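You operate a simulated robot arm through the tools that you are given. There is no shell and no other tool.

You are at the controls of a simulated two-armed robot. One attempt, no reset.

Task
Tap the big block's three dowels flush, then lay the grey slat on them.
Fine: use the rubber mallet and put it back; the slat lies flat along the block's top; leave the other straight slat. Set down upright: rubber mallet.

The check looks at the end state, three seconds after you hand in, the way a careful person would. Anything else that was tipped, shoved, dropped, spilled or broken makes it a failure.

Robot
Two 7-joint arms with two-finger grippers on one trunk, on a base that drives. Base frame: it is fixed to the floor where the robot stands at the start and does not move with it; the origin is under the middle of the robot, x ahead of it, y to its left, z up. Units: mm, rad, N and s.
The left shoulder is at the start at [60, 179, 1171], the right one opposite. With the tool pointing down near the work surface each hand reaches from about 260 to 660 mm from the robot's upright axis, wherever it stands, measured 20 degrees to its own side. Places, roughly: grey slat, pale slat [-3500, 750, 1000]; left dowel [-3400, 600, 900]; middle dowel [-3300, 700, 900]; right dowel [-3300, 800, 900]; rubber mallet [-3250, 500, 1000]; top of the big block [-3300, 700, 1000]. Payload 1.96 kg a hand.
The TCP of each hand is the grasp point between the finger pads, 20 mm short of the fingertips. In the tool frame z runs along the fingers and y along their closing line. The gripper opens to 72 mm. The gripper's body begins 38 mm behind the TCP.
Orientation is that of the tool frame in the base frame, as [roll, pitch, yaw] about the fixed x, y, z axes, in that order (R = Rz(yaw) Ry(pitch) Rx(roll)). With the fingers straight down and closing along the base's y, the tool's x points along the base's -x, its y along +y and its z along -z.

Tools
- The arms move only by the tool drive_tool. It takes "left_commands", "right_commands" or both (then of equal length, played together; a hand with none holds still); each is a list of rows, each a list of 7 numbers: the turn, a rotation vector about the tool's x, y, z in degrees, then the shift along the tool's x, y, z in mm, then the gripper command, from -1 (fully open) to 1 (shut), values between in proportion. In form: [[wx, wy, wz, x, y, z, gripper], ...]. A call has 1 to 20 rows; each row shifts and turns the commanded pose from where the row before left it, along the tool's axes as they then stand. Each row takes 0.2 s and may step no farther than 50 mm and 0.15 rad from the row before; otherwise, or with a gripper value out of range, the whole call is refused. A pose out of reach is approached as far as the arm can. The call stops where the force on the tool passes 40 N (or 10 N more than at its start, if that is more) or the arm is blocked; 0.2 s more then pass. Each finger travels about 153 mm/s and halts on what it meets, pressing with about 29 N; the grip force reading is that of the motor and also rises with nothing between the fingers. The clock runs only during rows and for 0.2 s after the last one: add rows that do not move to give the fingers time. It gives the time, the measured TCP pose, the force on the tool (base axes), the opening and the grip force at its end, in the units of the frame above (readings bear some noise), with the torque about the TCP (base axes, N m) and any sound that the robot's microphone picked up.
- Cameras (640 x 400 px; columns grow to the right, rows downward): "scene" is now at [19.8, -13.4, 1726.1]; the picture's right is [-0.16, -0.99, 0.00], its down [-0.71, 0.11, -0.70] and it looks along [0.69, -0.11, -0.72] (base axes); focal length 263 px, centre (320, 200). "left" rides on the left gripper at [71, -19, -82] in its tool frame; the picture's right is [0.26, 0.97, 0.00], its down [-0.67, 0.18, -0.72] and it looks along [-0.69, 0.19, 0.70] (tool axes); focal length 280 px, centre (320, 200). "right" rides on the right gripper at [71, 19, -82] in its tool frame; the picture's right is [-0.26, 0.96, 0.00], its down [-0.67, -0.18, -0.72] and it looks along [-0.69, -0.19, 0.70] (tool axes); focal length 280 px, centre (320, 200). There is no depth. A picture from a camera that has moved, and an enlarged one, comes with that camera's place and axes in the base frame and with its lens.
- grab_frame(camera): a new picture of that camera. The clock stands still meanwhile.
- raise_lower(by): slides the trunk up (or, below 0, down) by that many mm; the arms and the scene camera ride with it, the base frame stays. It gives what a move gives, with no picture.
- drive_base(legs): drives the robot by 1 to 6 legs, each [ahead, left, turn to the left] in mm, mm and rad, along the robot's own axes; the way and the turn of a leg run together, so that a leg with both is an arc; at most 1500 mm and 3.142 rad a leg. The arms and the cameras ride along, it lands a little off, and it stops where it bumps. It gives what a move gives.
- turn_head(pan, tilt): turns the head with the scene camera to pan (to the left, within 1.501 rad either way) and tilt (down, from -0.506 to 1.204), counted from straight ahead of the robot. It gives what a move gives.
- enlarge(camera, box): a new picture of the part [left, top, right, bottom] of that camera's present view, enlarged. The clock stands still meanwhile.
- hand_in(): hands the job in; it is judged then, once.

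Nothing tells you exact positions but the pictures and the camera data. Unless the task says otherwise, let go and move clear before handing in.

The tools are called after "Emit:" by a JSON object that holds its "method" and its "body". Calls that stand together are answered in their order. drive_tool: Moves the arms, as the interface text tells. Its arguments: {"type":"object","properties":{"left_commands":{"type":"array","items":{"type":"array","items":{"type":"number"}}},"right_commands":{"type":"array","items":{"type":"array","items":{"type":"number"}}}},"required":[]} The other tools are called the same way: raise_lower (by) slides the trunk up or down; drive_base (legs) drives the base; turn_head (pan, tilt) turns the head that bears the scene camera; grab_frame (camera) takes a picture; enlarge (camera, box) takes an enlarged picture of a part of a camera's view; hand_in () hands the job in.

At the start:

```text
t: 0.0
left_position: [422.8, 154.0, 1134.2]
left_tool_rot: [3.141, 0.0, 3.141]
left_ft_force: [-0.1, -0.1, -0.1]
left_wrist_torque: [-0.01, -0.03, -0.01]
left_finger_gap: 71.7
left_finger_force: 0.1
right_position: [379.7, -203.4, 1190.4]
right_tool_rot: [-3.141, 0.001, 3.141]
right_ft_force: [0.1, 0.1, 0.0]
right_wrist_torque: [0.0, 0.0, 0.0]
right_finger_gap: 72.2
right_finger_force: 0.0
trunk travel left (down, up): [-816.0, 174.0]
robot x, y, heading: [-3.8, -2.0, 0.001]
head pan, tilt: [-0.157, 0.799]
```

scene: 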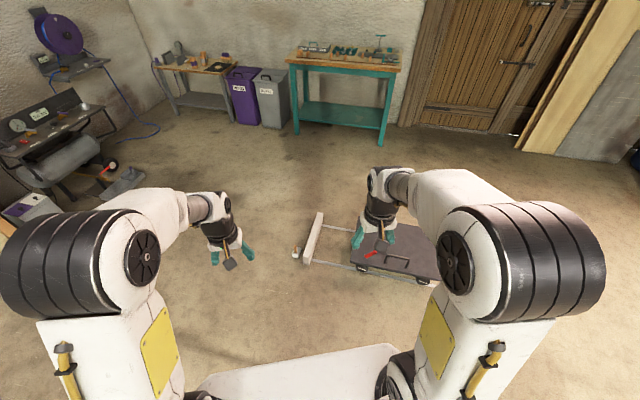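
right: 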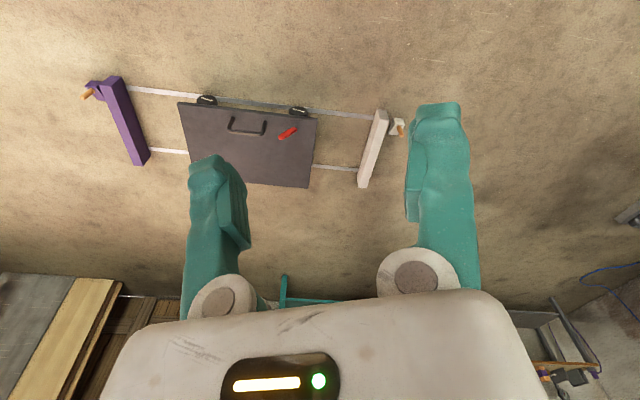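
left: 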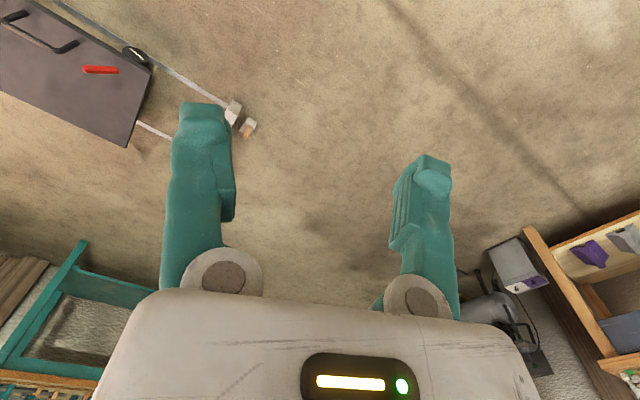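

I see a workshop ahead with clutter on the floor; the job's bench is about 3.3 m behind me. I'll look left and right with the head before turning round.

Emit:
{"method": "turn_head", "body": {"pan": 1.5, "tilt": 0.5}}

Emit:
{"method": "grab_frame", "body": {"camera": "scene"}}

Emit:
{"method": "turn_head", "body": {"pan": -1.5, "tilt": 0.5}}

Emit:
{"method": "grab_frame", "body": {"camera": "scene"}}

```text
t: 1.7
left_position: [423.0, 153.5, 1133.1]
left_tool_rot: [-3.141, 0.0, 3.141]
left_ft_force: [0.0, -0.1, 0.0]
left_wrist_torque: [0.0, 0.0, -0.01]
left_finger_gap: 71.8
left_finger_force: 0.0
right_position: [380.4, -203.7, 1189.2]
right_tool_rot: [-3.141, 0.0, 3.141]
right_ft_force: [-0.8, 0.3, -0.1]
right_wrist_torque: [0.03, -0.01, 0.0]
right_finger_gap: 71.9
right_finger_force: 0.2
trunk travel left (down, up): [-816.0, 174.0]
robot x, y, heading: [2.4, 2.2, -0.001]
head pan, tilt: [1.499, 0.499]
```

```text
taken
camera scene: at [-53.2, 89.9, 1752.1], right [1.0, -0.07, 0.0], down [-0.03, -0.48, -0.88], along [0.06, 0.88, -0.48], focal length 263 px, centre (320, 200)
```

scene: 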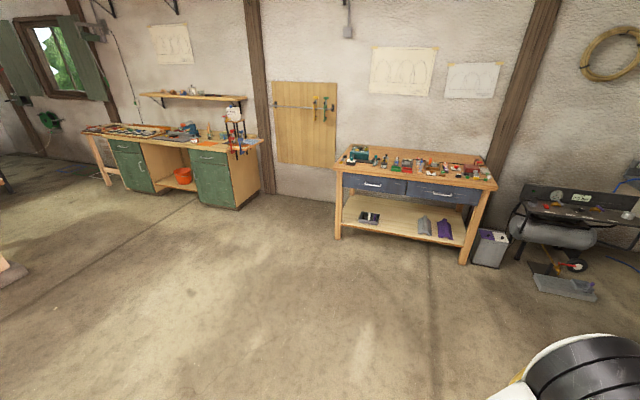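

```text
t: 4.3
left_position: [422.7, 153.1, 1134.4]
left_tool_rot: [-3.14, 0.001, 3.141]
left_ft_force: [1.1, -0.3, 0.3]
left_wrist_torque: [-0.02, -0.01, 0.02]
left_finger_gap: 72.0
left_finger_force: 0.2
right_position: [379.5, -203.4, 1190.0]
right_tool_rot: [-3.141, 0.0, -3.141]
right_ft_force: [-0.6, -0.3, -0.2]
right_wrist_torque: [0.02, 0.03, -0.02]
right_finger_gap: 72.1
right_finger_force: 0.0
trunk travel left (down, up): [-816.0, 174.0]
robot x, y, heading: [3.4, 4.3, -0.001]
head pan, tilt: [-1.499, 0.499]
```

```text
taken
camera scene: at [-53.3, -91.6, 1752.1], right [-1.0, -0.07, 0.0], down [-0.03, 0.48, -0.88], along [0.06, -0.88, -0.48], focal length 263 px, centre (320, 200)
```

scene: 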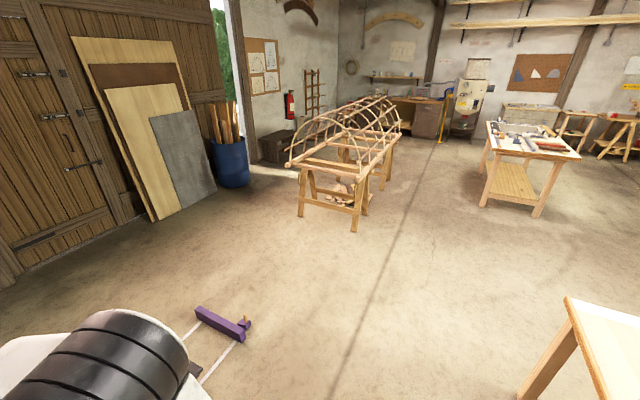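

Left and right are clear apart from a table close on my right, rear side. I'll turn left in place to face back towards the work, where the left side is open.

Emit:
{"method": "drive_base", "body": {"legs": [[0, 0, 3.14]]}}

Emit:
{"method": "turn_head", "body": {"pan": 0, "tilt": 0.35}}

Emit:
{"method": "grab_frame", "body": {"camera": "scene"}}

Emit:
{"method": "enlarge", "body": {"camera": "scene", "box": [200, 80, 440, 230]}}

```text
t: 12.1
left_position: [-422.7, -155.0, 1135.3]
left_tool_rot: [-3.142, 0.0, 0.003]
left_ft_force: [0.6, -0.7, 1.0]
left_wrist_torque: [-0.01, 0.01, -0.04]
left_finger_gap: 71.9
left_finger_force: 0.0
right_position: [-380.3, 202.6, 1190.2]
right_tool_rot: [3.141, 0.001, 0.003]
right_ft_force: [-0.6, -0.3, 0.7]
right_wrist_torque: [0.0, 0.03, -0.03]
right_finger_gap: 72.2
right_finger_force: 0.1
trunk travel left (down, up): [-816.0, 174.0]
robot x, y, heading: [1.3, 0.6, -3.138]
head pan, tilt: [-1.499, 0.499]
```

```text
t: 13.7
left_position: [-421.1, -155.3, 1133.9]
left_tool_rot: [3.141, 0.001, 0.003]
left_ft_force: [0.6, 0.1, 1.1]
left_wrist_torque: [0.04, 0.01, 0.01]
left_finger_gap: 72.3
left_finger_force: 0.0
right_position: [-381.3, 203.1, 1191.3]
right_tool_rot: [3.141, -0.001, 0.004]
right_ft_force: [-0.4, -0.1, -0.1]
right_wrist_torque: [-0.01, -0.01, 0.01]
right_finger_gap: 72.1
right_finger_force: 0.1
trunk travel left (down, up): [-816.0, 174.0]
robot x, y, heading: [1.3, 3.1, -3.141]
head pan, tilt: [0.0, 0.351]
```

```text
taken
camera scene: at [-33.3, -0.8, 1765.7], right [0.0, 1.0, 0.0], down [0.34, 0.0, -0.94], along [-0.94, 0.0, -0.34], focal length 263 px, centre (320, 200)
```

scene: 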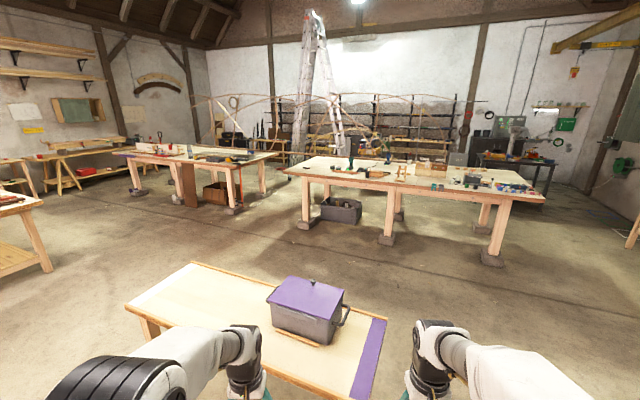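

```text
2.67 times, centred on (320, 155) of scene
camera zoom: at [-33.3, -0.8, 1765.7], right [0.0, 1.0, 0.0], down [0.34, 0.0, -0.94], along [-0.94, 0.0, -0.34], focal length 700 px, centre (320, 320)
```

zoom: 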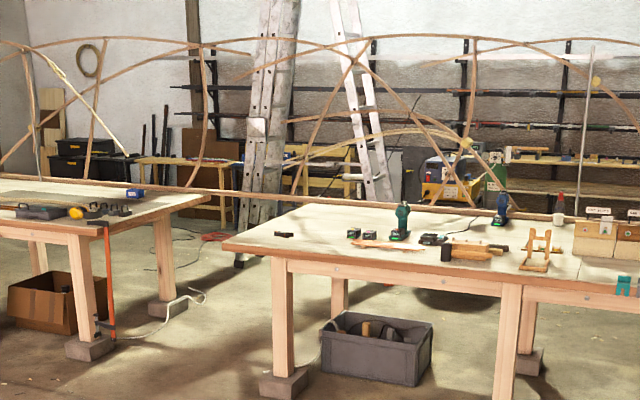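

The work table is about 3 m ahead, with a low table carrying a tote directly in between. I'll look closer at the work area and the low table.

Emit:
{"method": "enlarge", "body": {"camera": "scene", "box": [330, 140, 450, 215]}}

Emit:
{"method": "turn_head", "body": {"pan": 0, "tilt": 0.9}}

Emit:
{"method": "grab_frame", "body": {"camera": "scene"}}

Emit:
{"method": "turn_head", "body": {"pan": -1.0, "tilt": 0.5}}

Emit:
{"method": "grab_frame", "body": {"camera": "scene"}}

```text
5.33 times, centred on (390, 178) of scene
camera zoom: at [-33.3, -0.8, 1765.7], right [0.0, 1.0, 0.0], down [0.34, 0.0, -0.94], along [-0.94, 0.0, -0.34], focal length 1401 px, centre (-53, 320)
```

zoom: 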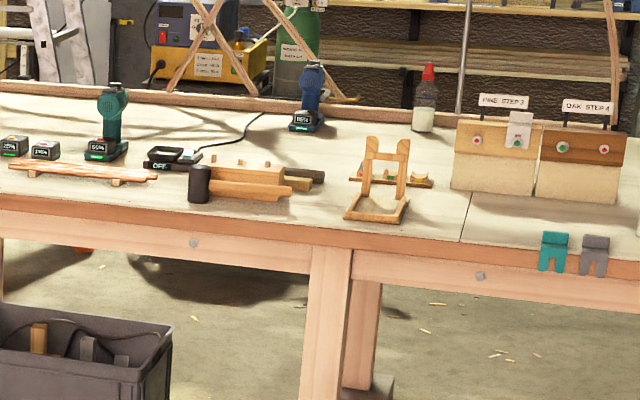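

```text
t: 14.6
left_position: [-422.0, -154.9, 1134.0]
left_tool_rot: [3.14, 0.0, 0.004]
left_ft_force: [0.3, 0.2, -0.2]
left_wrist_torque: [-0.01, -0.03, -0.04]
left_finger_gap: 72.0
left_finger_force: 0.0
right_position: [-379.9, 202.0, 1190.3]
right_tool_rot: [-3.141, 0.001, 0.004]
right_ft_force: [-0.1, 0.1, -0.5]
right_wrist_torque: [0.04, -0.01, 0.03]
right_finger_gap: 72.0
right_finger_force: 0.0
trunk travel left (down, up): [-816.0, 174.0]
robot x, y, heading: [-0.2, 2.7, -3.142]
head pan, tilt: [0.0, 0.901]
```

```text
taken
camera scene: at [-15.7, -0.9, 1718.2], right [0.0, 1.0, 0.0], down [0.78, 0.0, -0.62], along [-0.62, 0.0, -0.78], focal length 263 px, centre (320, 200)
```

scene: 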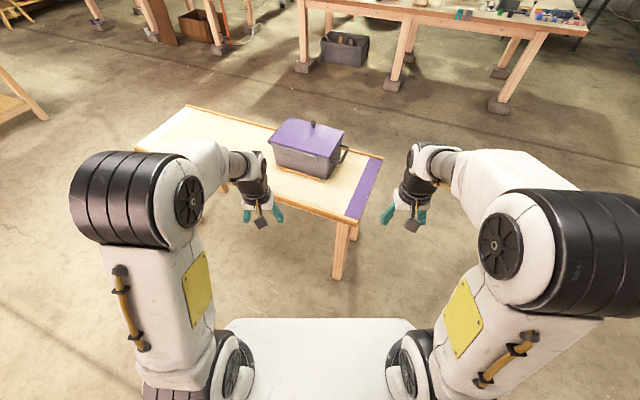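

```text
t: 15.9
left_position: [-422.6, -155.3, 1134.0]
left_tool_rot: [-3.141, -0.002, 0.004]
left_ft_force: [0.4, -0.2, 0.1]
left_wrist_torque: [0.02, 0.0, 0.01]
left_finger_gap: 71.7
left_finger_force: 0.1
right_position: [-379.5, 202.8, 1189.9]
right_tool_rot: [3.14, 0.001, 0.003]
right_ft_force: [0.9, -0.2, -0.8]
right_wrist_torque: [0.01, -0.01, -0.01]
right_finger_gap: 72.3
right_finger_force: 0.1
trunk travel left (down, up): [-816.0, 174.0]
robot x, y, heading: [-1.4, 2.1, -3.136]
head pan, tilt: [-1.0, 0.499]
```

```text
taken
camera scene: at [10.3, 75.7, 1752.0], right [0.84, 0.54, 0.0], down [0.26, -0.4, -0.88], along [-0.48, 0.74, -0.48], focal length 263 px, centre (320, 200)
```

scene: 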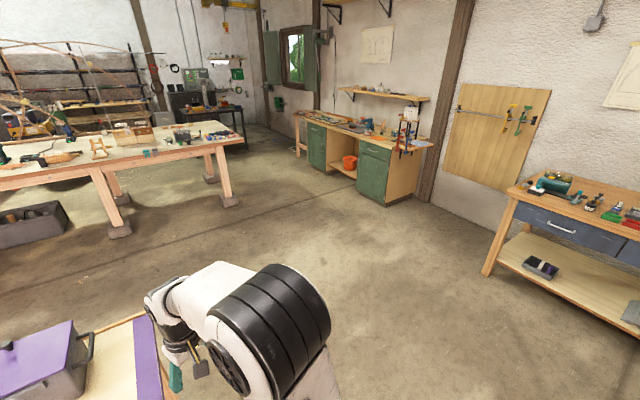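

The big block with the mallet in front of it stands near the front edge of the far table, which is turned about 25° to my view. I'll go sideways round the low table's right end and then ahead.

Emit:
{"method": "drive_base", "body": {"legs": [[0, -1000, 0], [1500, 0, 0]]}}

Emit:
{"method": "turn_head", "body": {"pan": 0.2, "tilt": 0.5}}

Emit:
{"method": "grab_frame", "body": {"camera": "scene"}}

```text
t: 28.0
left_position: [-1906.5, 771.7, 1134.9]
left_tool_rot: [-3.14, 0.0, 0.047]
left_ft_force: [1.0, -0.8, -0.4]
left_wrist_torque: [0.02, 0.01, -0.02]
left_finger_gap: 72.0
left_finger_force: 0.0
right_position: [-1880.0, 1131.8, 1190.7]
right_tool_rot: [-3.141, -0.002, 0.047]
right_ft_force: [-0.3, -0.5, -0.5]
right_wrist_torque: [0.0, -0.02, 0.0]
right_finger_gap: 71.7
right_finger_force: 0.1
trunk travel left (down, up): [-816.0, 174.0]
robot x, y, heading: [-1493.3, 945.6, -3.097]
head pan, tilt: [-1.0, 0.499]
```

```text
t: 29.4
left_position: [-1906.5, 773.4, 1134.5]
left_tool_rot: [-3.141, 0.0, 0.048]
left_ft_force: [-0.5, -0.4, 0.7]
left_wrist_torque: [-0.07, -0.03, 0.01]
left_finger_gap: 72.0
left_finger_force: 0.1
right_position: [-1880.3, 1130.1, 1190.4]
right_tool_rot: [3.14, 0.0, 0.047]
right_ft_force: [0.0, -0.7, -0.5]
right_wrist_torque: [0.01, -0.03, 0.02]
right_finger_gap: 72.1
right_finger_force: 0.0
trunk travel left (down, up): [-816.0, 174.0]
robot x, y, heading: [-1492.8, 943.1, -3.096]
head pan, tilt: [0.201, 0.499]
```

```text
taken
camera scene: at [-1519.6, 925.9, 1752.1], right [-0.24, 0.97, 0.0], down [0.46, 0.12, -0.88], along [-0.85, -0.21, -0.48], focal length 263 px, centre (320, 200)
```

scene: 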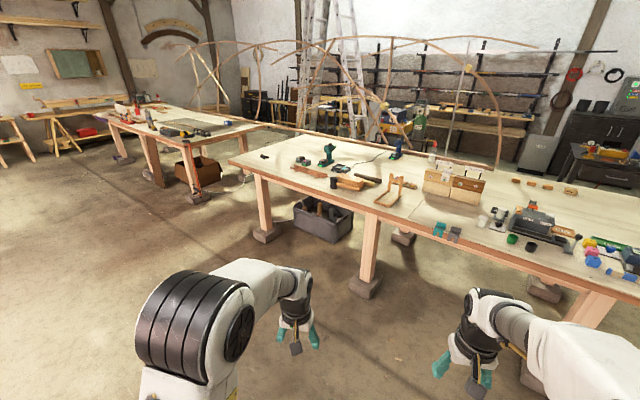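

Emit:
{"method": "enlarge", "body": {"camera": "scene", "box": [280, 135, 440, 235]}}

```text
4.00 times, centred on (360, 185) of scene
camera zoom: at [-1519.6, 925.9, 1752.1], right [-0.24, 0.97, 0.0], down [0.46, 0.12, -0.88], along [-0.85, -0.21, -0.48], focal length 1051 px, centre (160, 260)
```

zoom: 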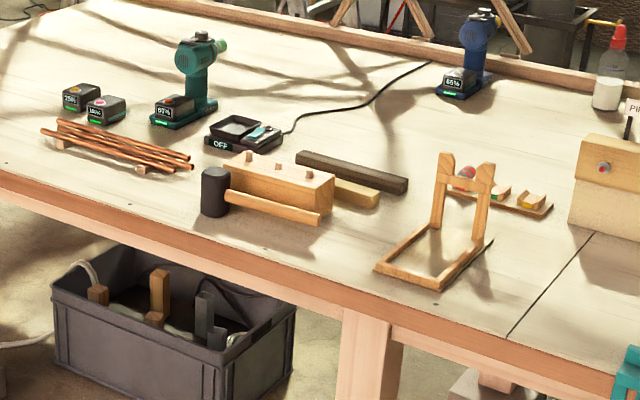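

The mallet stands on its head in front of the block, handle sideways; three dowels stand out of the block's top, and the grey and pale slats lie behind it. The table top is at about z 889. I'll move to a standoff in front of the block, facing the table.

Emit:
{"method": "drive_base", "body": {"legs": [[1066, 466, 0], [0, 0, -0.392]]}}

Emit:
{"method": "turn_head", "body": {"pan": 0, "tilt": 0.8}}

Emit:
{"method": "grab_frame", "body": {"camera": "scene"}}

```text
t: 36.5
left_position: [-2980.2, 422.8, 1134.3]
left_tool_rot: [-3.14, 0.0, -0.336]
left_ft_force: [0.7, -0.8, -0.7]
left_wrist_torque: [0.03, 0.04, 0.04]
left_finger_gap: 71.9
left_finger_force: 0.1
right_position: [-2823.4, 745.7, 1190.4]
right_tool_rot: [3.141, 0.0, -0.334]
right_ft_force: [-0.5, -0.5, -0.1]
right_wrist_torque: [0.02, 0.01, -0.03]
right_finger_gap: 71.9
right_finger_force: 0.1
trunk travel left (down, up): [-816.0, 174.0]
robot x, y, heading: [-2532.1, 428.5, 2.81]
head pan, tilt: [0.201, 0.499]
```

```text
t: 37.3
left_position: [-2980.3, 423.2, 1135.1]
left_tool_rot: [3.14, 0.001, -0.333]
left_ft_force: [0.0, 0.0, -0.2]
left_wrist_torque: [-0.01, -0.02, -0.02]
left_finger_gap: 72.0
left_finger_force: 0.1
right_position: [-2824.0, 746.9, 1190.1]
right_tool_rot: [3.141, -0.002, -0.335]
right_ft_force: [0.1, 0.8, -0.1]
right_wrist_torque: [0.05, -0.02, 0.01]
right_finger_gap: 72.0
right_finger_force: 0.1
trunk travel left (down, up): [-816.0, 174.0]
robot x, y, heading: [-2531.8, 429.8, 2.808]
head pan, tilt: [0.0, 0.799]
```

```text
taken
camera scene: at [-2551.3, 435.4, 1726.2], right [0.33, 0.94, 0.0], down [0.68, -0.24, -0.7], along [-0.66, 0.23, -0.72], focal length 263 px, centre (320, 200)
```

scene: 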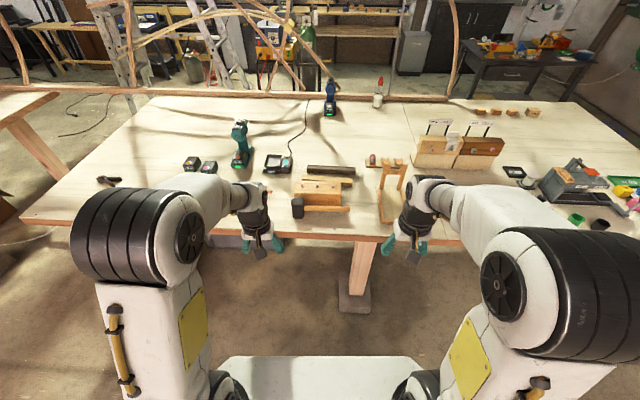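

Emit:
{"method": "enlarge", "body": {"camera": "scene", "box": [270, 150, 366, 210]}}

Emit:
{"method": "enlarge", "body": {"camera": "scene", "box": [180, 80, 500, 280]}}

```text
6.67 times, centred on (318, 180) of scene
camera zoom: at [-2551.3, 435.4, 1726.2], right [0.33, 0.94, 0.0], down [0.68, -0.24, -0.7], along [-0.66, 0.23, -0.72], focal length 1751 px, centre (333, 333)
```

zoom: 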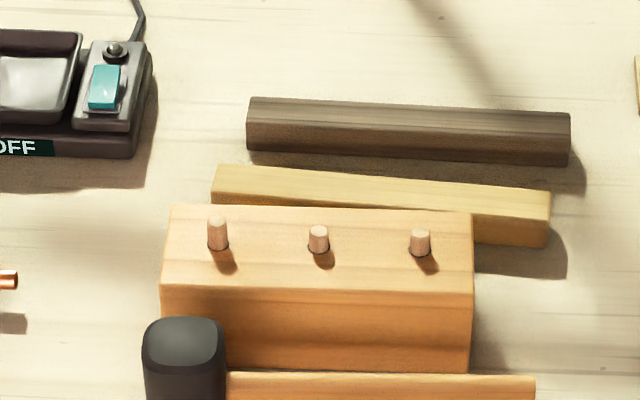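

```text
2.00 times, centred on (340, 180) of scene
camera zoom: at [-2551.3, 435.4, 1726.2], right [0.33, 0.94, 0.0], down [0.68, -0.24, -0.7], along [-0.66, 0.23, -0.72], focal length 525 px, centre (280, 240)
```

zoom: 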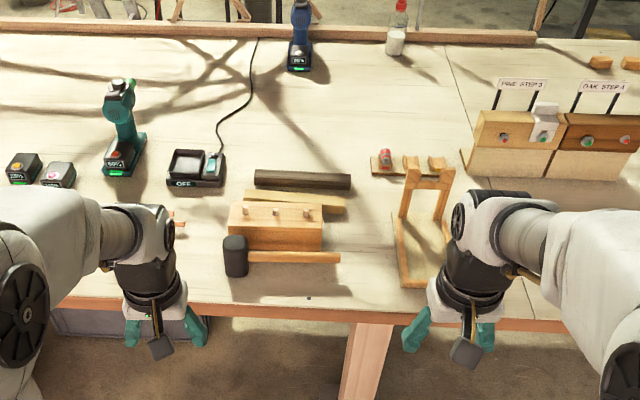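

The block (about 200 × 73 mm, top z≈963) lies nearly parallel to me about 840 mm ahead; dowels stand proud by roughly 22, 14 and 12 mm. Before rolling closer I'll look down at my base and the table leg for clearance.

Emit:
{"method": "turn_head", "body": {"pan": 0, "tilt": 1.2}}

Emit:
{"method": "grab_frame", "body": {"camera": "scene"}}

Emit:
{"method": "turn_head", "body": {"pan": -0.7, "tilt": 1.1}}

Emit:
{"method": "grab_frame", "body": {"camera": "scene"}}

```text
t: 38.2
left_position: [-2981.7, 423.1, 1134.4]
left_tool_rot: [-3.142, 0.0, -0.334]
left_ft_force: [0.0, 0.6, -0.6]
left_wrist_torque: [0.01, 0.0, 0.0]
left_finger_gap: 72.2
left_finger_force: 0.1
right_position: [-2823.2, 746.9, 1190.2]
right_tool_rot: [3.141, 0.001, -0.335]
right_ft_force: [-0.2, -0.2, 0.0]
right_wrist_torque: [0.0, 0.02, 0.01]
right_finger_gap: 72.2
right_finger_force: 0.1
trunk travel left (down, up): [-816.0, 174.0]
robot x, y, heading: [-2531.2, 430.5, 2.802]
head pan, tilt: [0.0, 1.201]
```

```text
taken
camera scene: at [-2528.0, 427.3, 1698.4], right [0.33, 0.94, 0.0], down [0.88, -0.31, -0.36], along [-0.34, 0.12, -0.93], focal length 263 px, centre (320, 200)
```

scene: 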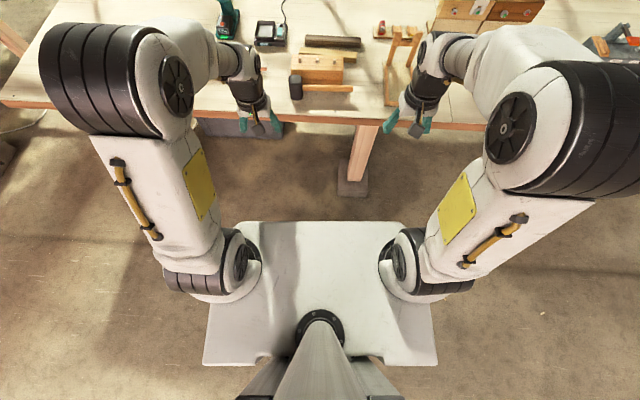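

```text
t: 39.2
left_position: [-2981.6, 422.8, 1134.2]
left_tool_rot: [3.141, 0.0, -0.337]
left_ft_force: [-0.3, -0.1, 0.3]
left_wrist_torque: [-0.01, -0.02, 0.01]
left_finger_gap: 72.2
left_finger_force: 0.1
right_position: [-2822.1, 745.9, 1190.8]
right_tool_rot: [-3.141, 0.0, -0.334]
right_ft_force: [0.3, -0.1, -0.9]
right_wrist_torque: [0.01, 0.0, 0.01]
right_finger_gap: 71.9
right_finger_force: 0.1
trunk travel left (down, up): [-816.0, 174.0]
robot x, y, heading: [-2529.9, 427.9, 2.808]
head pan, tilt: [-0.7, 1.1]
```

```text
taken
camera scene: at [-2507.4, 463.1, 1704.3], right [0.86, 0.51, 0.0], down [0.46, -0.77, -0.45], along [-0.23, 0.39, -0.89], focal length 263 px, centre (320, 200)
```

scene: 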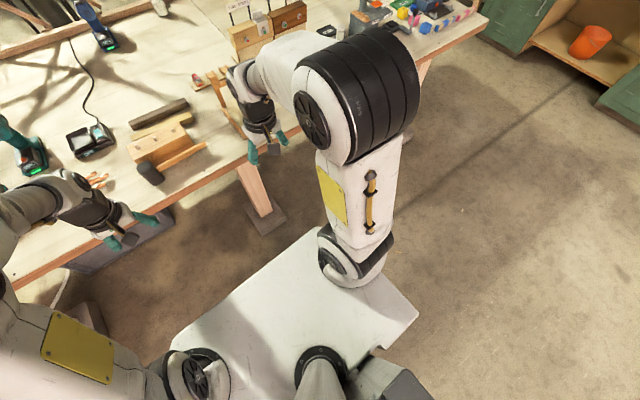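

The white panel turns out to be my chest plate, so the base is hidden beneath it, and a concrete table foot stands ahead on the right. I'll tilt the right hand so that its camera looks back and down at the base, to know its size.

Emit:
{"method": "drive_tool", "body": {"right_commands": [[0, 8, 0, 0, 0, 0, -1], [0, 8, 0, 0, 0, 0, -1], [0, 8, 0, 0, 0, 0, -1], [0, 8, 0, 0, 0, 0, -1], [0, 8, 0, 0, 0, 0, -1], [0, 8, 0, 0, 0, 0, -1]]}}

Emit:
{"method": "grab_frame", "body": {"camera": "right"}}

```text
t: 40.6
left_position: [-2981.0, 422.8, 1134.9]
left_tool_rot: [-3.141, 0.001, -0.336]
left_ft_force: [-0.2, 0.4, 0.0]
left_wrist_torque: [0.01, 0.0, -0.02]
left_finger_gap: 72.1
left_finger_force: 0.0
right_position: [-2805.4, 740.1, 1137.2]
right_tool_rot: [-3.118, -0.204, -0.342]
right_ft_force: [0.0, 0.0, -0.3]
right_wrist_torque: [-0.02, -0.03, 0.02]
right_finger_gap: 71.8
right_finger_force: 0.2
right hand out of reach, approached as far as the arm can: row 1, 2, 3, 4, 5, 6
trunk travel left (down, up): [-816.0, 174.0]
robot x, y, heading: [-2531.6, 429.9, 2.808]
head pan, tilt: [-0.7, 1.1]
```

```text
taken
camera right: at [-2760.9, 701.9, 1229.6], right [-0.56, -0.82, -0.08], down [-0.7, 0.43, 0.57], along [-0.44, 0.37, -0.82], focal length 280 px, centre (320, 200)
```

right: 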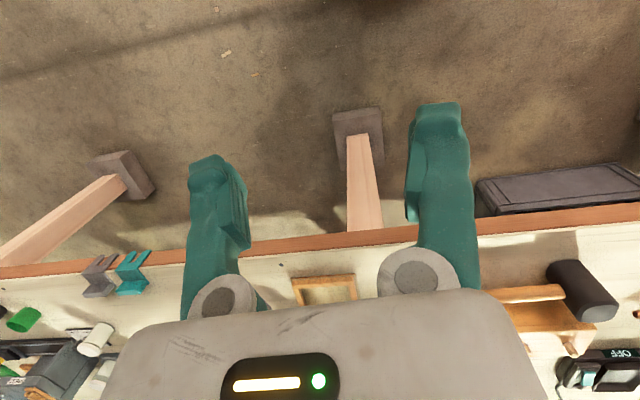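

The right arm can't pitch that far back, so I'll undo that and check the pose it returns to.

Emit:
{"method": "drive_tool", "body": {"right_commands": [[0, -8, 0, 0, 0, 0, -1], [0, -8, 0, 0, 0, 0, -1], [0, -8, 0, 0, 0, 0, -1], [0, -8, 0, 0, 0, 0, -1], [0, -8, 0, 0, 0, 0, -1], [0, -8, 0, 0, 0, 0, -1]]}}

```text
t: 42.0
left_position: [-2981.5, 423.0, 1133.7]
left_tool_rot: [-3.141, -0.001, -0.336]
left_ft_force: [0.4, -0.2, -0.2]
left_wrist_torque: [-0.05, -0.01, 0.0]
left_finger_gap: 71.7
left_finger_force: 0.0
right_position: [-2831.5, 756.4, 1139.7]
right_tool_rot: [-3.097, 0.541, -0.324]
right_ft_force: [0.4, 0.2, 0.1]
right_wrist_torque: [0.01, 0.01, -0.01]
right_finger_gap: 72.1
right_finger_force: 0.0
right hand out of reach, approached as far as the arm can: row 5, 6
trunk travel left (down, up): [-816.0, 174.0]
robot x, y, heading: [-2528.1, 429.7, 2.809]
head pan, tilt: [-0.7, 1.1]
```

The commands start from the measured pose, so the hand is now pitched forward 0.54 rad. I'll bring it back to straight down.

Emit:
{"method": "drive_tool", "body": {"right_commands": [[0, 7.75, 0, 0, 0, 0, -1], [0, 7.75, 0, 0, 0, 0, -1], [0, 7.75, 0, 0, 0, 0, -1], [-2.5, 7.75, 0, 0, 0, -25, -1], [0, 0, 0, 0, 0, -25, -1]]}}

```text
t: 43.2
left_position: [-2980.5, 422.8, 1135.5]
left_tool_rot: [3.141, 0.0, -0.335]
left_ft_force: [0.3, -0.2, -1.1]
left_wrist_torque: [0.0, 0.0, -0.02]
left_finger_gap: 72.1
left_finger_force: 0.0
right_position: [-2827.2, 755.3, 1187.3]
right_tool_rot: [3.137, -0.002, -0.347]
right_ft_force: [0.2, 0.7, 0.9]
right_wrist_torque: [-0.01, 0.0, 0.04]
right_finger_gap: 71.9
right_finger_force: 0.1
trunk travel left (down, up): [-816.0, 174.0]
robot x, y, heading: [-2529.0, 428.6, 2.807]
head pan, tilt: [-0.7, 1.1]
```

The right hand points straight down again. Now I'll yaw it 90° so that its camera looks left across my front and down, which is also the orientation for gripping along the table's depth.

Emit:
{"method": "drive_tool", "body": {"right_commands": [[0, 0, -8.2, 0, 0, 0, -1], [0, 0, -8.2, 0, 0, 0, -1], [0, 0, -8.2, 0, 0, 0, -1], [0, 0, -8.2, 0, 0, 0, -1], [0, 0, -8.2, 0, 0, 0, -1], [0, 0, -8.2, 0, 0, 0, -1], [0, 0, -8.2, 0, 0, 0, -1], [0, 0, -8.2, 0, 0, 0, -1], [0, 0, -8.2, 0, 0, 0, -1], [0, 0, -8.2, 0, 0, 0, -1], [0, 0, -8.2, 0, 0, 0, -1]]}}

Emit:
{"method": "grab_frame", "body": {"camera": "right"}}

```text
t: 45.6
left_position: [-2981.5, 423.4, 1134.0]
left_tool_rot: [3.14, 0.0, -0.335]
left_ft_force: [-0.6, -0.2, -0.7]
left_wrist_torque: [0.01, -0.02, 0.02]
left_finger_gap: 72.3
left_finger_force: 0.2
right_position: [-2828.7, 754.2, 1187.1]
right_tool_rot: [-3.141, 0.006, 1.233]
right_ft_force: [-0.5, 0.6, -0.7]
right_wrist_torque: [-0.01, 0.02, 0.03]
right_finger_gap: 71.9
right_finger_force: 0.1
trunk travel left (down, up): [-816.0, 174.0]
robot x, y, heading: [-2532.9, 434.0, 2.805]
head pan, tilt: [-0.7, 1.1]
```

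```text
taken
camera right: at [-2786.1, 815.4, 1269.5], right [0.82, -0.57, 0.0], down [-0.4, -0.57, 0.72], along [-0.41, -0.59, -0.7], focal length 280 px, centre (320, 200)
```

right: 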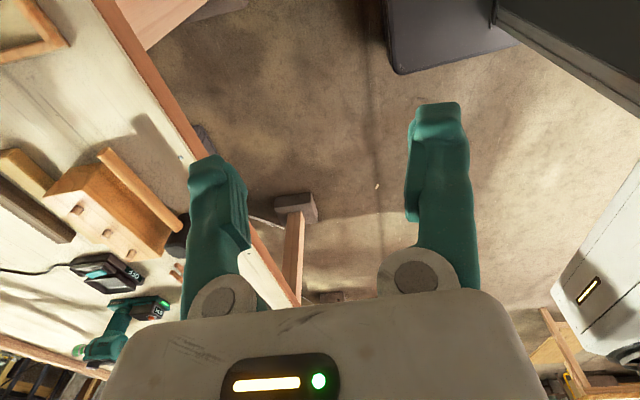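

My base reaches only about 200 mm ahead and ~230 mm to each side, and the table's concrete foot is to my right. I'll lift the left hand, sidestep left 200 mm so the foot is cleared and the work lies in the right arm's best zone, and roll ahead partway.

Emit:
{"method": "drive_tool", "body": {"left_commands": [[0, 0, 0, 0, 0, -50, -1], [0, 0, 0, 0, 0, -50, -1], [0, 0, 0, 0, 0, -50, -1]]}}

Emit:
{"method": "drive_base", "body": {"legs": [[0, 200, 0], [300, 0, -0.04]]}}

Emit:
{"method": "turn_head", "body": {"pan": -0.3, "tilt": 1.0}}

Emit:
{"method": "grab_frame", "body": {"camera": "scene"}}

Emit:
{"method": "grab_frame", "body": {"camera": "right"}}

```text
t: 46.4
left_position: [-2970.8, 418.2, 1195.3]
left_tool_rot: [-3.141, 0.005, -0.333]
left_ft_force: [-0.6, 0.9, 0.6]
left_wrist_torque: [0.0, 0.01, -0.02]
left_finger_gap: 72.1
left_finger_force: 0.0
left hand out of reach, approached as far as the arm can: row 2, 3
right_position: [-2828.7, 754.5, 1189.6]
right_tool_rot: [3.14, 0.004, 1.228]
right_ft_force: [-1.2, 0.1, 0.9]
right_wrist_torque: [0.01, -0.02, 0.01]
right_finger_gap: 72.0
right_finger_force: 0.0
trunk travel left (down, up): [-816.0, 174.0]
robot x, y, heading: [-2535.8, 431.7, 2.807]
head pan, tilt: [-0.7, 1.1]
```

```text
t: 49.7
left_position: [-3317.0, 361.7, 1194.1]
left_tool_rot: [3.142, 0.008, -0.389]
left_ft_force: [0.4, -0.3, -0.7]
left_wrist_torque: [0.0, 0.0, -0.01]
left_finger_gap: 71.8
left_finger_force: 0.1
right_position: [-3159.0, 692.2, 1189.0]
right_tool_rot: [3.141, 0.005, 1.178]
right_ft_force: [-0.2, 0.6, 0.1]
right_wrist_torque: [-0.01, -0.01, 0.01]
right_finger_gap: 71.8
right_finger_force: 0.1
trunk travel left (down, up): [-816.0, 174.0]
robot x, y, heading: [-2872.7, 348.7, 2.755]
head pan, tilt: [-0.7, 1.1]
```

```text
t: 50.5
left_position: [-3318.9, 362.4, 1194.5]
left_tool_rot: [3.142, 0.006, -0.388]
left_ft_force: [0.0, 0.0, -0.4]
left_wrist_torque: [0.01, 0.04, -0.02]
left_finger_gap: 72.0
left_finger_force: 0.1
right_position: [-3159.4, 691.8, 1188.0]
right_tool_rot: [3.141, 0.006, 1.178]
right_ft_force: [0.5, 0.3, -0.3]
right_wrist_torque: [0.01, 0.01, 0.01]
right_finger_gap: 71.9
right_finger_force: 0.1
trunk travel left (down, up): [-816.0, 174.0]
robot x, y, heading: [-2881.9, 356.3, 2.751]
head pan, tilt: [-0.3, 1.0]
```

```text
taken
camera scene: at [-2877.2, 372.8, 1710.9], right [0.63, 0.77, 0.0], down [0.65, -0.53, -0.54], along [-0.42, 0.34, -0.84], focal length 263 px, centre (320, 200)
```

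scene: 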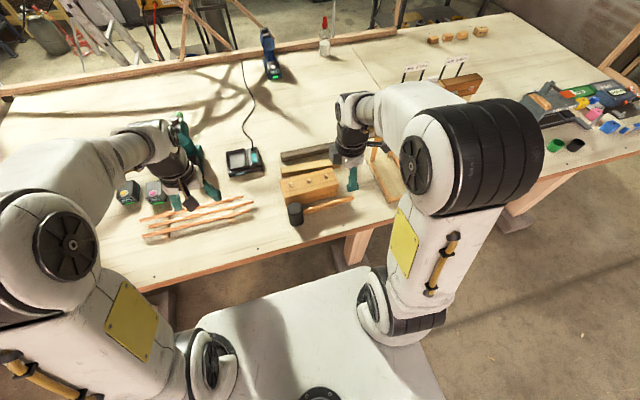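

```text
taken
camera right: at [-3112.8, 750.6, 1269.5], right [0.79, -0.61, 0.0], down [-0.43, -0.55, 0.72], along [-0.44, -0.57, -0.7], focal length 280 px, centre (320, 200)
```

right: 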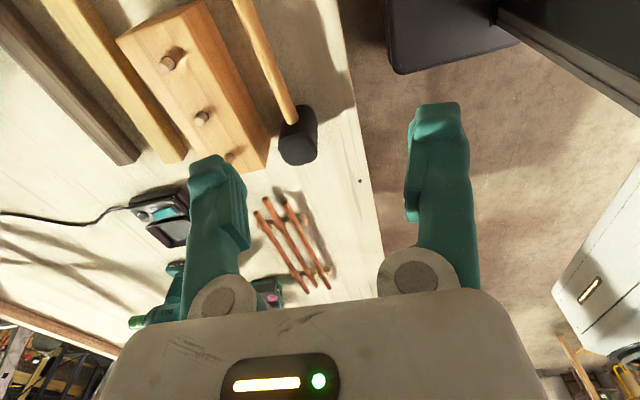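

The work lies nicely ahead-right for the right arm; the table foot stays clear on the right. I'll roll the last ~145 mm ahead and look again.

Emit:
{"method": "drive_base", "body": {"legs": [[145, 0, 0]]}}

Emit:
{"method": "turn_head", "body": {"pan": -0.3, "tilt": 1.0}}

Emit:
{"method": "grab_frame", "body": {"camera": "scene"}}

Emit:
{"method": "grab_frame", "body": {"camera": "right"}}

Emit:
{"method": "grab_frame", "body": {"camera": "left"}}

```text
t: 51.9
left_position: [-3452.5, 413.1, 1196.2]
left_tool_rot: [-3.141, 0.007, -0.38]
left_ft_force: [0.4, 0.2, -0.5]
left_wrist_torque: [-0.01, 0.0, -0.02]
left_finger_gap: 71.9
left_finger_force: 0.0
right_position: [-3295.6, 744.8, 1189.4]
right_tool_rot: [-3.141, 0.005, 1.183]
right_ft_force: [0.0, 0.9, 0.1]
right_wrist_torque: [-0.01, 0.0, 0.05]
right_finger_gap: 71.9
right_finger_force: 0.2
trunk travel left (down, up): [-816.0, 174.0]
robot x, y, heading: [-3014.7, 405.5, 2.761]
head pan, tilt: [-0.3, 1.0]
```

```text
t: 52.5
left_position: [-3454.7, 413.8, 1194.5]
left_tool_rot: [3.141, 0.006, -0.382]
left_ft_force: [0.6, -1.0, -0.4]
left_wrist_torque: [0.0, 0.01, 0.02]
left_finger_gap: 71.8
left_finger_force: 0.1
right_position: [-3296.1, 745.3, 1188.2]
right_tool_rot: [-3.141, 0.004, 1.183]
right_ft_force: [0.2, -0.9, 0.4]
right_wrist_torque: [0.02, -0.01, 0.01]
right_finger_gap: 72.1
right_finger_force: 0.1
trunk travel left (down, up): [-816.0, 174.0]
robot x, y, heading: [-3016.7, 407.7, 2.764]
head pan, tilt: [-0.3, 1.0]
```

```text
taken
camera scene: at [-3012.2, 427.2, 1711.0], right [0.63, 0.78, 0.0], down [0.65, -0.53, -0.54], along [-0.42, 0.34, -0.84], focal length 263 px, centre (320, 200)
```

scene: 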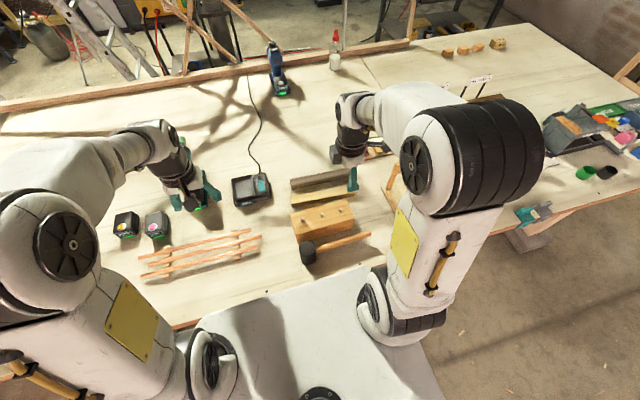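

```text
taken
camera right: at [-3249.9, 803.8, 1269.6], right [0.79, -0.61, 0.0], down [-0.42, -0.55, 0.72], along [-0.44, -0.57, -0.7], focal length 280 px, centre (320, 200)
```

right: 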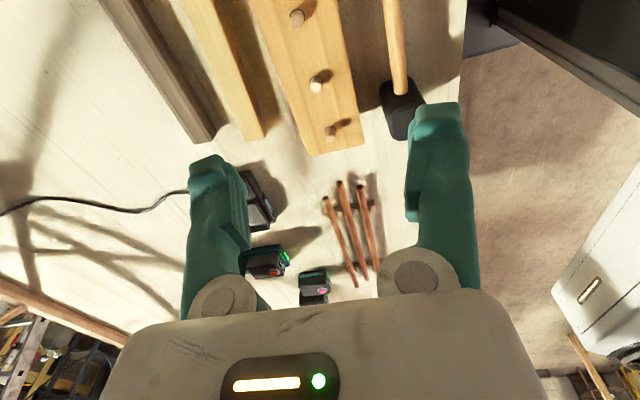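

```text
taken
camera left: at [-3380.5, 405.5, 1275.9], right [-0.12, -0.99, 0.0], down [-0.69, 0.08, 0.72], along [-0.71, 0.08, -0.69], focal length 280 px, centre (320, 200)
```

left: 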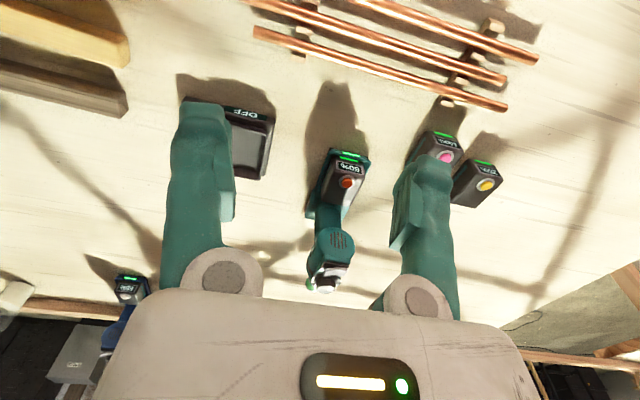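

I'm in place; the mallet, block and slats are in front of the right hand. I'll enlarge the scene and right-hand views to measure them.

Emit:
{"method": "enlarge", "body": {"camera": "scene", "box": [280, 170, 392, 270]}}

Emit:
{"method": "enlarge", "body": {"camera": "right", "box": [80, 0, 480, 250]}}

```text
4.00 times, centred on (336, 220) of scene
camera zoom: at [-3012.2, 427.2, 1711.0], right [0.63, 0.78, 0.0], down [0.65, -0.53, -0.54], along [-0.42, 0.34, -0.84], focal length 1051 px, centre (256, 120)
```

zoom: 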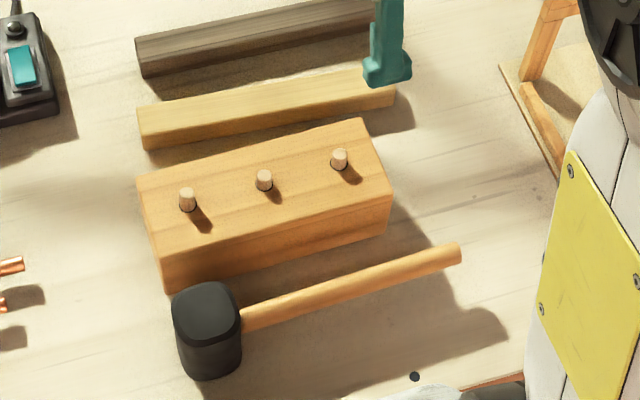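

```text
1.60 times, centred on (280, 125) of right
camera zoom: at [-3249.9, 803.8, 1269.6], right [0.79, -0.61, 0.0], down [-0.42, -0.55, 0.72], along [-0.44, -0.57, -0.7], focal length 449 px, centre (384, 320)
```

zoom: 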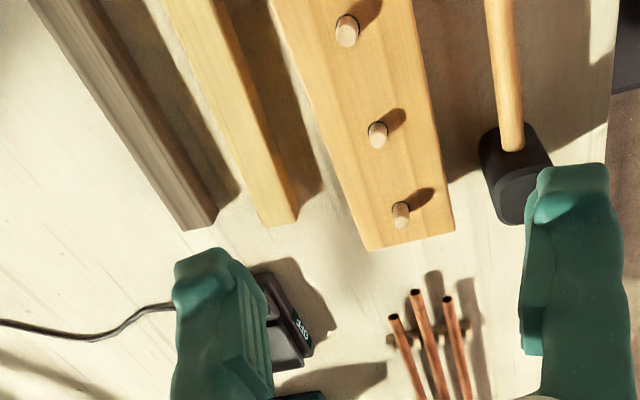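

The block's centre is at about (-3334, 697), top z≈960, its length running at yaw 1.19; the mallet's head is at about (-3273, 589), top z≈970, standing about 36 mm in front of the block. My right hand is already yawed to match, so I'll move over the mallet head and stop above it to check.

Emit:
{"method": "drive_tool", "body": {"right_commands": [[0, 0, -0.4, -34, 20, 0, -1], [0, 0, 0, -34, 20, 0, -1], [0, 0, 0, -34, 20, 0, -1], [0, 0, 0, -34, 20, 0, -1], [0, 0, 0, 0, 0, 42, -1], [0, 0, 0, 0, 0, 42, -1], [0, 0, 0, 0, 0, 42, -1]]}}

Emit:
{"method": "grab_frame", "body": {"camera": "right"}}

Emit:
{"method": "enlarge", "body": {"camera": "scene", "box": [240, 150, 400, 290]}}

```text
t: 54.1
left_position: [-3454.6, 414.2, 1195.4]
left_tool_rot: [-3.141, 0.004, -0.379]
left_ft_force: [0.0, 0.1, -0.1]
left_wrist_torque: [-0.01, -0.03, 0.02]
left_finger_gap: 71.9
left_finger_force: 0.1
right_position: [-3271.2, 587.2, 1064.6]
right_tool_rot: [3.142, 0.006, 1.189]
right_ft_force: [0.5, 1.6, -0.4]
right_wrist_torque: [0.02, 0.0, 0.0]
right_finger_gap: 72.3
right_finger_force: 0.0
trunk travel left (down, up): [-816.0, 174.0]
robot x, y, heading: [-3009.1, 403.7, 2.762]
head pan, tilt: [-0.3, 1.0]
```

```text
taken
camera right: at [-3225.5, 645.8, 1145.8], right [0.8, -0.6, 0.0], down [-0.42, -0.55, 0.72], along [-0.43, -0.57, -0.7], focal length 280 px, centre (320, 200)
```

right: 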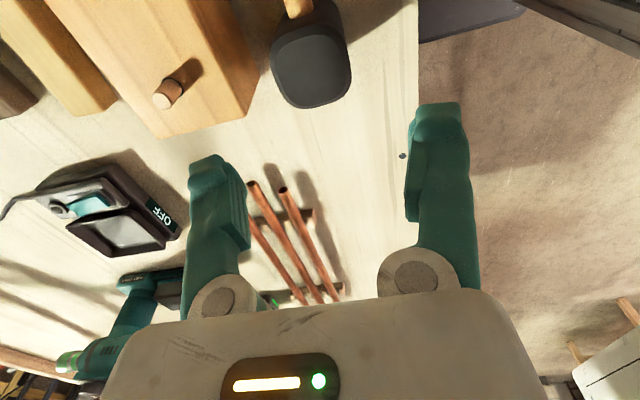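

```text
2.86 times, centred on (320, 220) of scene
camera zoom: at [-3013.9, 427.2, 1711.0], right [0.63, 0.78, 0.0], down [0.65, -0.53, -0.54], along [-0.42, 0.34, -0.84], focal length 751 px, centre (320, 143)
```

zoom: 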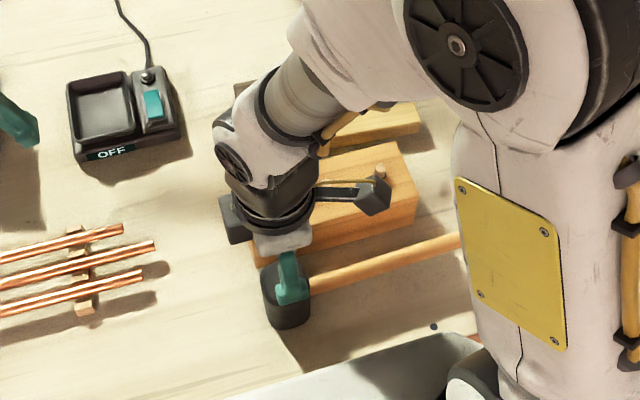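

The hand is above the mallet head at z 1065. I'll enlarge the right-hand view to fix the head's outline precisely.

Emit:
{"method": "enlarge", "body": {"camera": "right", "box": [220, 0, 412, 120]}}

```text
3.33 times, centred on (316, 60) of right
camera zoom: at [-3225.5, 645.8, 1145.8], right [0.8, -0.6, 0.0], down [-0.42, -0.55, 0.72], along [-0.43, -0.57, -0.7], focal length 935 px, centre (333, 667)
```

zoom: 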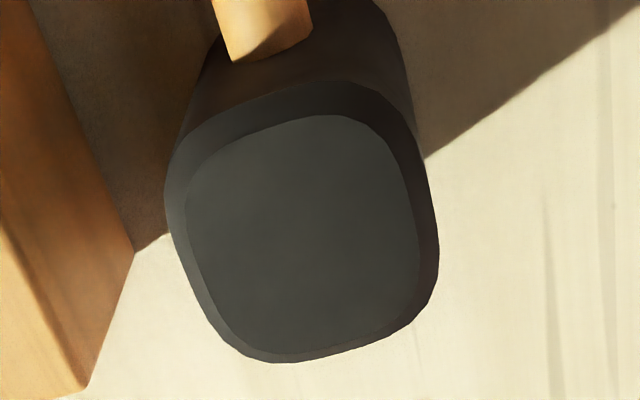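

The head is about 51 mm wide with its top centre near (-3272, 592); I need a 4 mm and -2.5 mm correction. Then I'll descend around the head to just short of palm contact.

Emit:
{"method": "drive_tool", "body": {"right_commands": [[0, 0, 0, 4, -2.5, 0, -1], [0, 0, 0, 0, 0, 40, -1], [0, 0, 0, 0, 0, 40, -1], [0, 0, 0, 0, 0, 25, -1], [0, 0, 0, 0, 0, 15, -1], [0, 0, 0, 0, 0, 0, -1]]}}

Emit:
{"method": "grab_frame", "body": {"camera": "right"}}

Emit:
{"method": "enlarge", "body": {"camera": "scene", "box": [260, 190, 380, 280]}}

```text
t: 55.5
left_position: [-3453.6, 413.8, 1195.0]
left_tool_rot: [-3.14, 0.008, -0.381]
left_ft_force: [-0.6, 0.1, 0.3]
left_wrist_torque: [-0.02, 0.01, 0.01]
left_finger_gap: 72.0
left_finger_force: 0.0
right_position: [-3272.9, 595.4, 942.3]
right_tool_rot: [-3.141, 0.005, 1.188]
right_ft_force: [0.2, 0.1, -0.8]
right_wrist_torque: [0.02, -0.01, 0.03]
right_finger_gap: 72.1
right_finger_force: 0.1
trunk travel left (down, up): [-816.0, 174.0]
robot x, y, heading: [-3013.1, 407.6, 2.76]
head pan, tilt: [-0.3, 1.0]
```

```text
taken
camera right: at [-3227.5, 653.5, 1023.3], right [0.8, -0.6, 0.0], down [-0.42, -0.55, 0.72], along [-0.43, -0.57, -0.7], focal length 280 px, centre (320, 200)
```

right: 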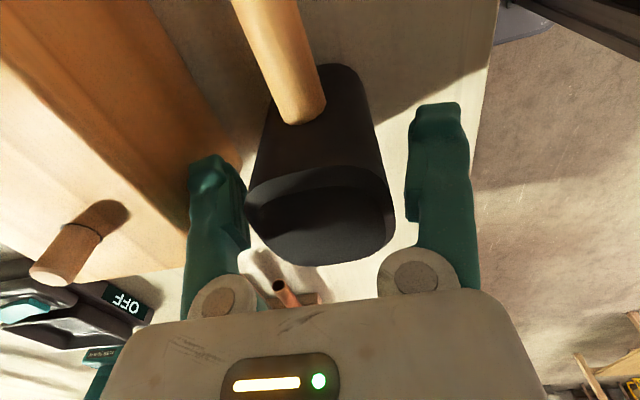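

```text
4.44 times, centred on (320, 235) of scene
camera zoom: at [-3012.2, 427.3, 1711.0], right [0.63, 0.78, 0.0], down [0.65, -0.53, -0.54], along [-0.42, 0.34, -0.84], focal length 1168 px, centre (320, 44)
```

zoom: 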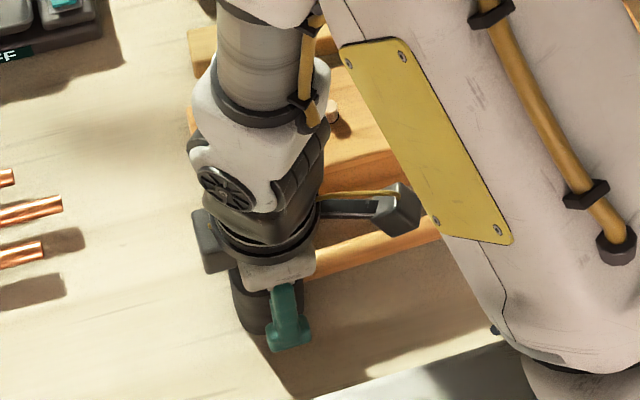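

The head sits centred between the fingers with the palm still a little above it. I'll lower about 9 mm more and check for contact.

Emit:
{"method": "drive_tool", "body": {"right_commands": [[0, 0, 0, 0, 0, 5, -1], [0, 0, 0, 0, 0, 4, -1], [0, 0, 0, 0, 0, 0, -1]]}}

Emit:
{"method": "grab_frame", "body": {"camera": "right"}}

```text
t: 56.3
left_position: [-3453.5, 413.3, 1195.4]
left_tool_rot: [-3.141, 0.006, -0.381]
left_ft_force: [0.1, -0.1, 0.1]
left_wrist_torque: [-0.01, 0.0, 0.0]
left_finger_gap: 72.1
left_finger_force: 0.0
right_position: [-3273.6, 593.1, 933.5]
right_tool_rot: [3.141, 0.004, 1.191]
right_ft_force: [0.3, 0.3, 0.4]
right_wrist_torque: [-0.02, -0.02, 0.02]
right_finger_gap: 71.8
right_finger_force: 0.0
trunk travel left (down, up): [-816.0, 174.0]
robot x, y, heading: [-3015.0, 406.3, 2.761]
head pan, tilt: [-0.3, 1.0]
```

```text
taken
camera right: at [-3228.4, 652.4, 1014.1], right [0.8, -0.6, 0.0], down [-0.42, -0.55, 0.72], along [-0.43, -0.57, -0.7], focal length 280 px, centre (320, 200)
```

right: 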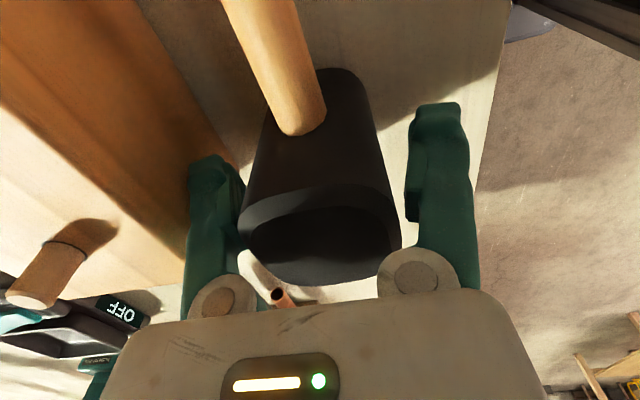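

Palm is within a few millimetres of the head's top. I'll lower 3 mm more, then close the fingers.

Emit:
{"method": "drive_tool", "body": {"right_commands": [[0, 0, 0, 0, 0, 3, -1], [0, 0, 0, 0, 0, 0, -1], [0, 0, 0, 0, 0, 0, 0.3], [0, 0, 0, 0, 0, 0, 1], [0, 0, 0, 0, 0, 0, 1], [0, 0, 0, 0, 0, 0, 1]]}}

Emit:
{"method": "grab_frame", "body": {"camera": "right"}}

```text
t: 57.7
left_position: [-3454.2, 415.2, 1194.7]
left_tool_rot: [-3.141, 0.005, -0.38]
left_ft_force: [-0.1, -0.1, 0.2]
left_wrist_torque: [0.01, 0.0, 0.02]
left_finger_gap: 71.7
left_finger_force: 0.0
right_position: [-3273.8, 592.9, 930.0]
right_tool_rot: [3.141, 0.005, 1.191]
right_ft_force: [0.2, -0.4, -0.4]
right_wrist_torque: [-0.01, 0.01, -0.02]
right_finger_gap: 48.8
right_finger_force: 29.2
trunk travel left (down, up): [-816.0, 174.0]
robot x, y, heading: [-3013.9, 411.7, 2.762]
head pan, tilt: [-0.3, 1.0]
```

```text
taken
camera right: at [-3228.4, 652.6, 1011.5], right [0.8, -0.6, 0.0], down [-0.42, -0.55, 0.72], along [-0.43, -0.57, -0.7], focal length 280 px, centre (320, 200)
```

right: 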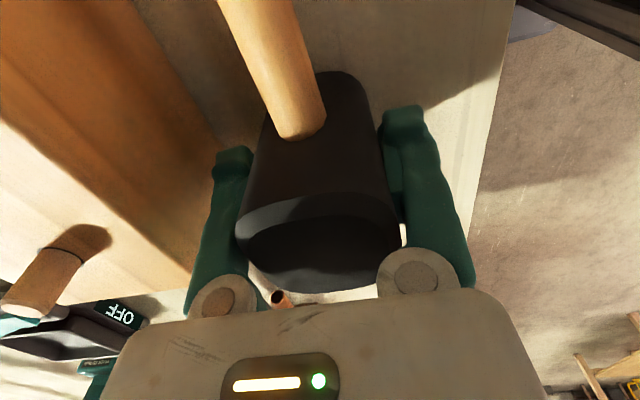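

The mallet's head is gripped (gap 48.8 mm) with the hand at (-3273.8, 592.9, 930.0), yaw 1.191 — I'll return it to exactly that pose later. Now I lift it straight up and look.

Emit:
{"method": "drive_tool", "body": {"right_commands": [[0, 0, 0, 0, 0, -10, 1], [0, 0, 0, 0, 0, -30, 1], [0, 0, 0, 0, 0, -40, 1], [0, 0, 0, 0, 0, -40, 1], [0, 0, 0, 0, 0, -10, 1], [0, 0, 0, 0, 0, 0, 1]]}}

Emit:
{"method": "grab_frame", "body": {"camera": "right"}}

Emit:
{"method": "enlarge", "body": {"camera": "scene", "box": [240, 150, 400, 290]}}

```text
t: 59.1
left_position: [-3454.0, 414.5, 1197.0]
left_tool_rot: [3.141, 0.004, -0.38]
left_ft_force: [0.4, 0.5, -0.1]
left_wrist_torque: [0.05, -0.02, 0.01]
left_finger_gap: 72.0
left_finger_force: 0.0
right_position: [-3274.8, 593.2, 1060.6]
right_tool_rot: [3.14, 0.007, 1.19]
right_ft_force: [0.2, -1.0, 0.6]
right_wrist_torque: [0.0, 0.02, 0.02]
right_finger_gap: 0.0
right_finger_force: 29.0
trunk travel left (down, up): [-816.0, 174.0]
robot x, y, heading: [-3012.8, 406.3, 2.76]
head pan, tilt: [-0.3, 1.0]
```

```text
taken
camera right: at [-3229.0, 652.1, 1142.4], right [0.8, -0.6, 0.0], down [-0.42, -0.55, 0.72], along [-0.43, -0.57, -0.7], focal length 280 px, centre (320, 200)
```

right: 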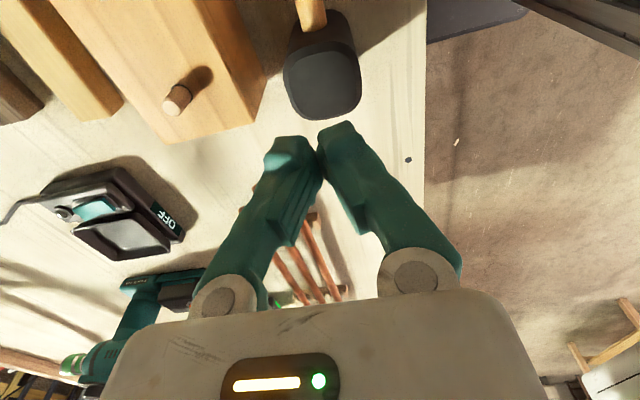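

```text
2.86 times, centred on (320, 220) of scene
camera zoom: at [-3012.8, 427.5, 1711.0], right [0.63, 0.78, 0.0], down [0.65, -0.53, -0.54], along [-0.42, 0.34, -0.84], focal length 751 px, centre (320, 143)
```

zoom: 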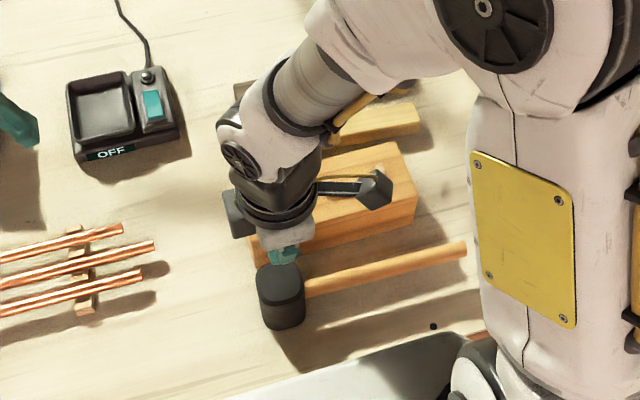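

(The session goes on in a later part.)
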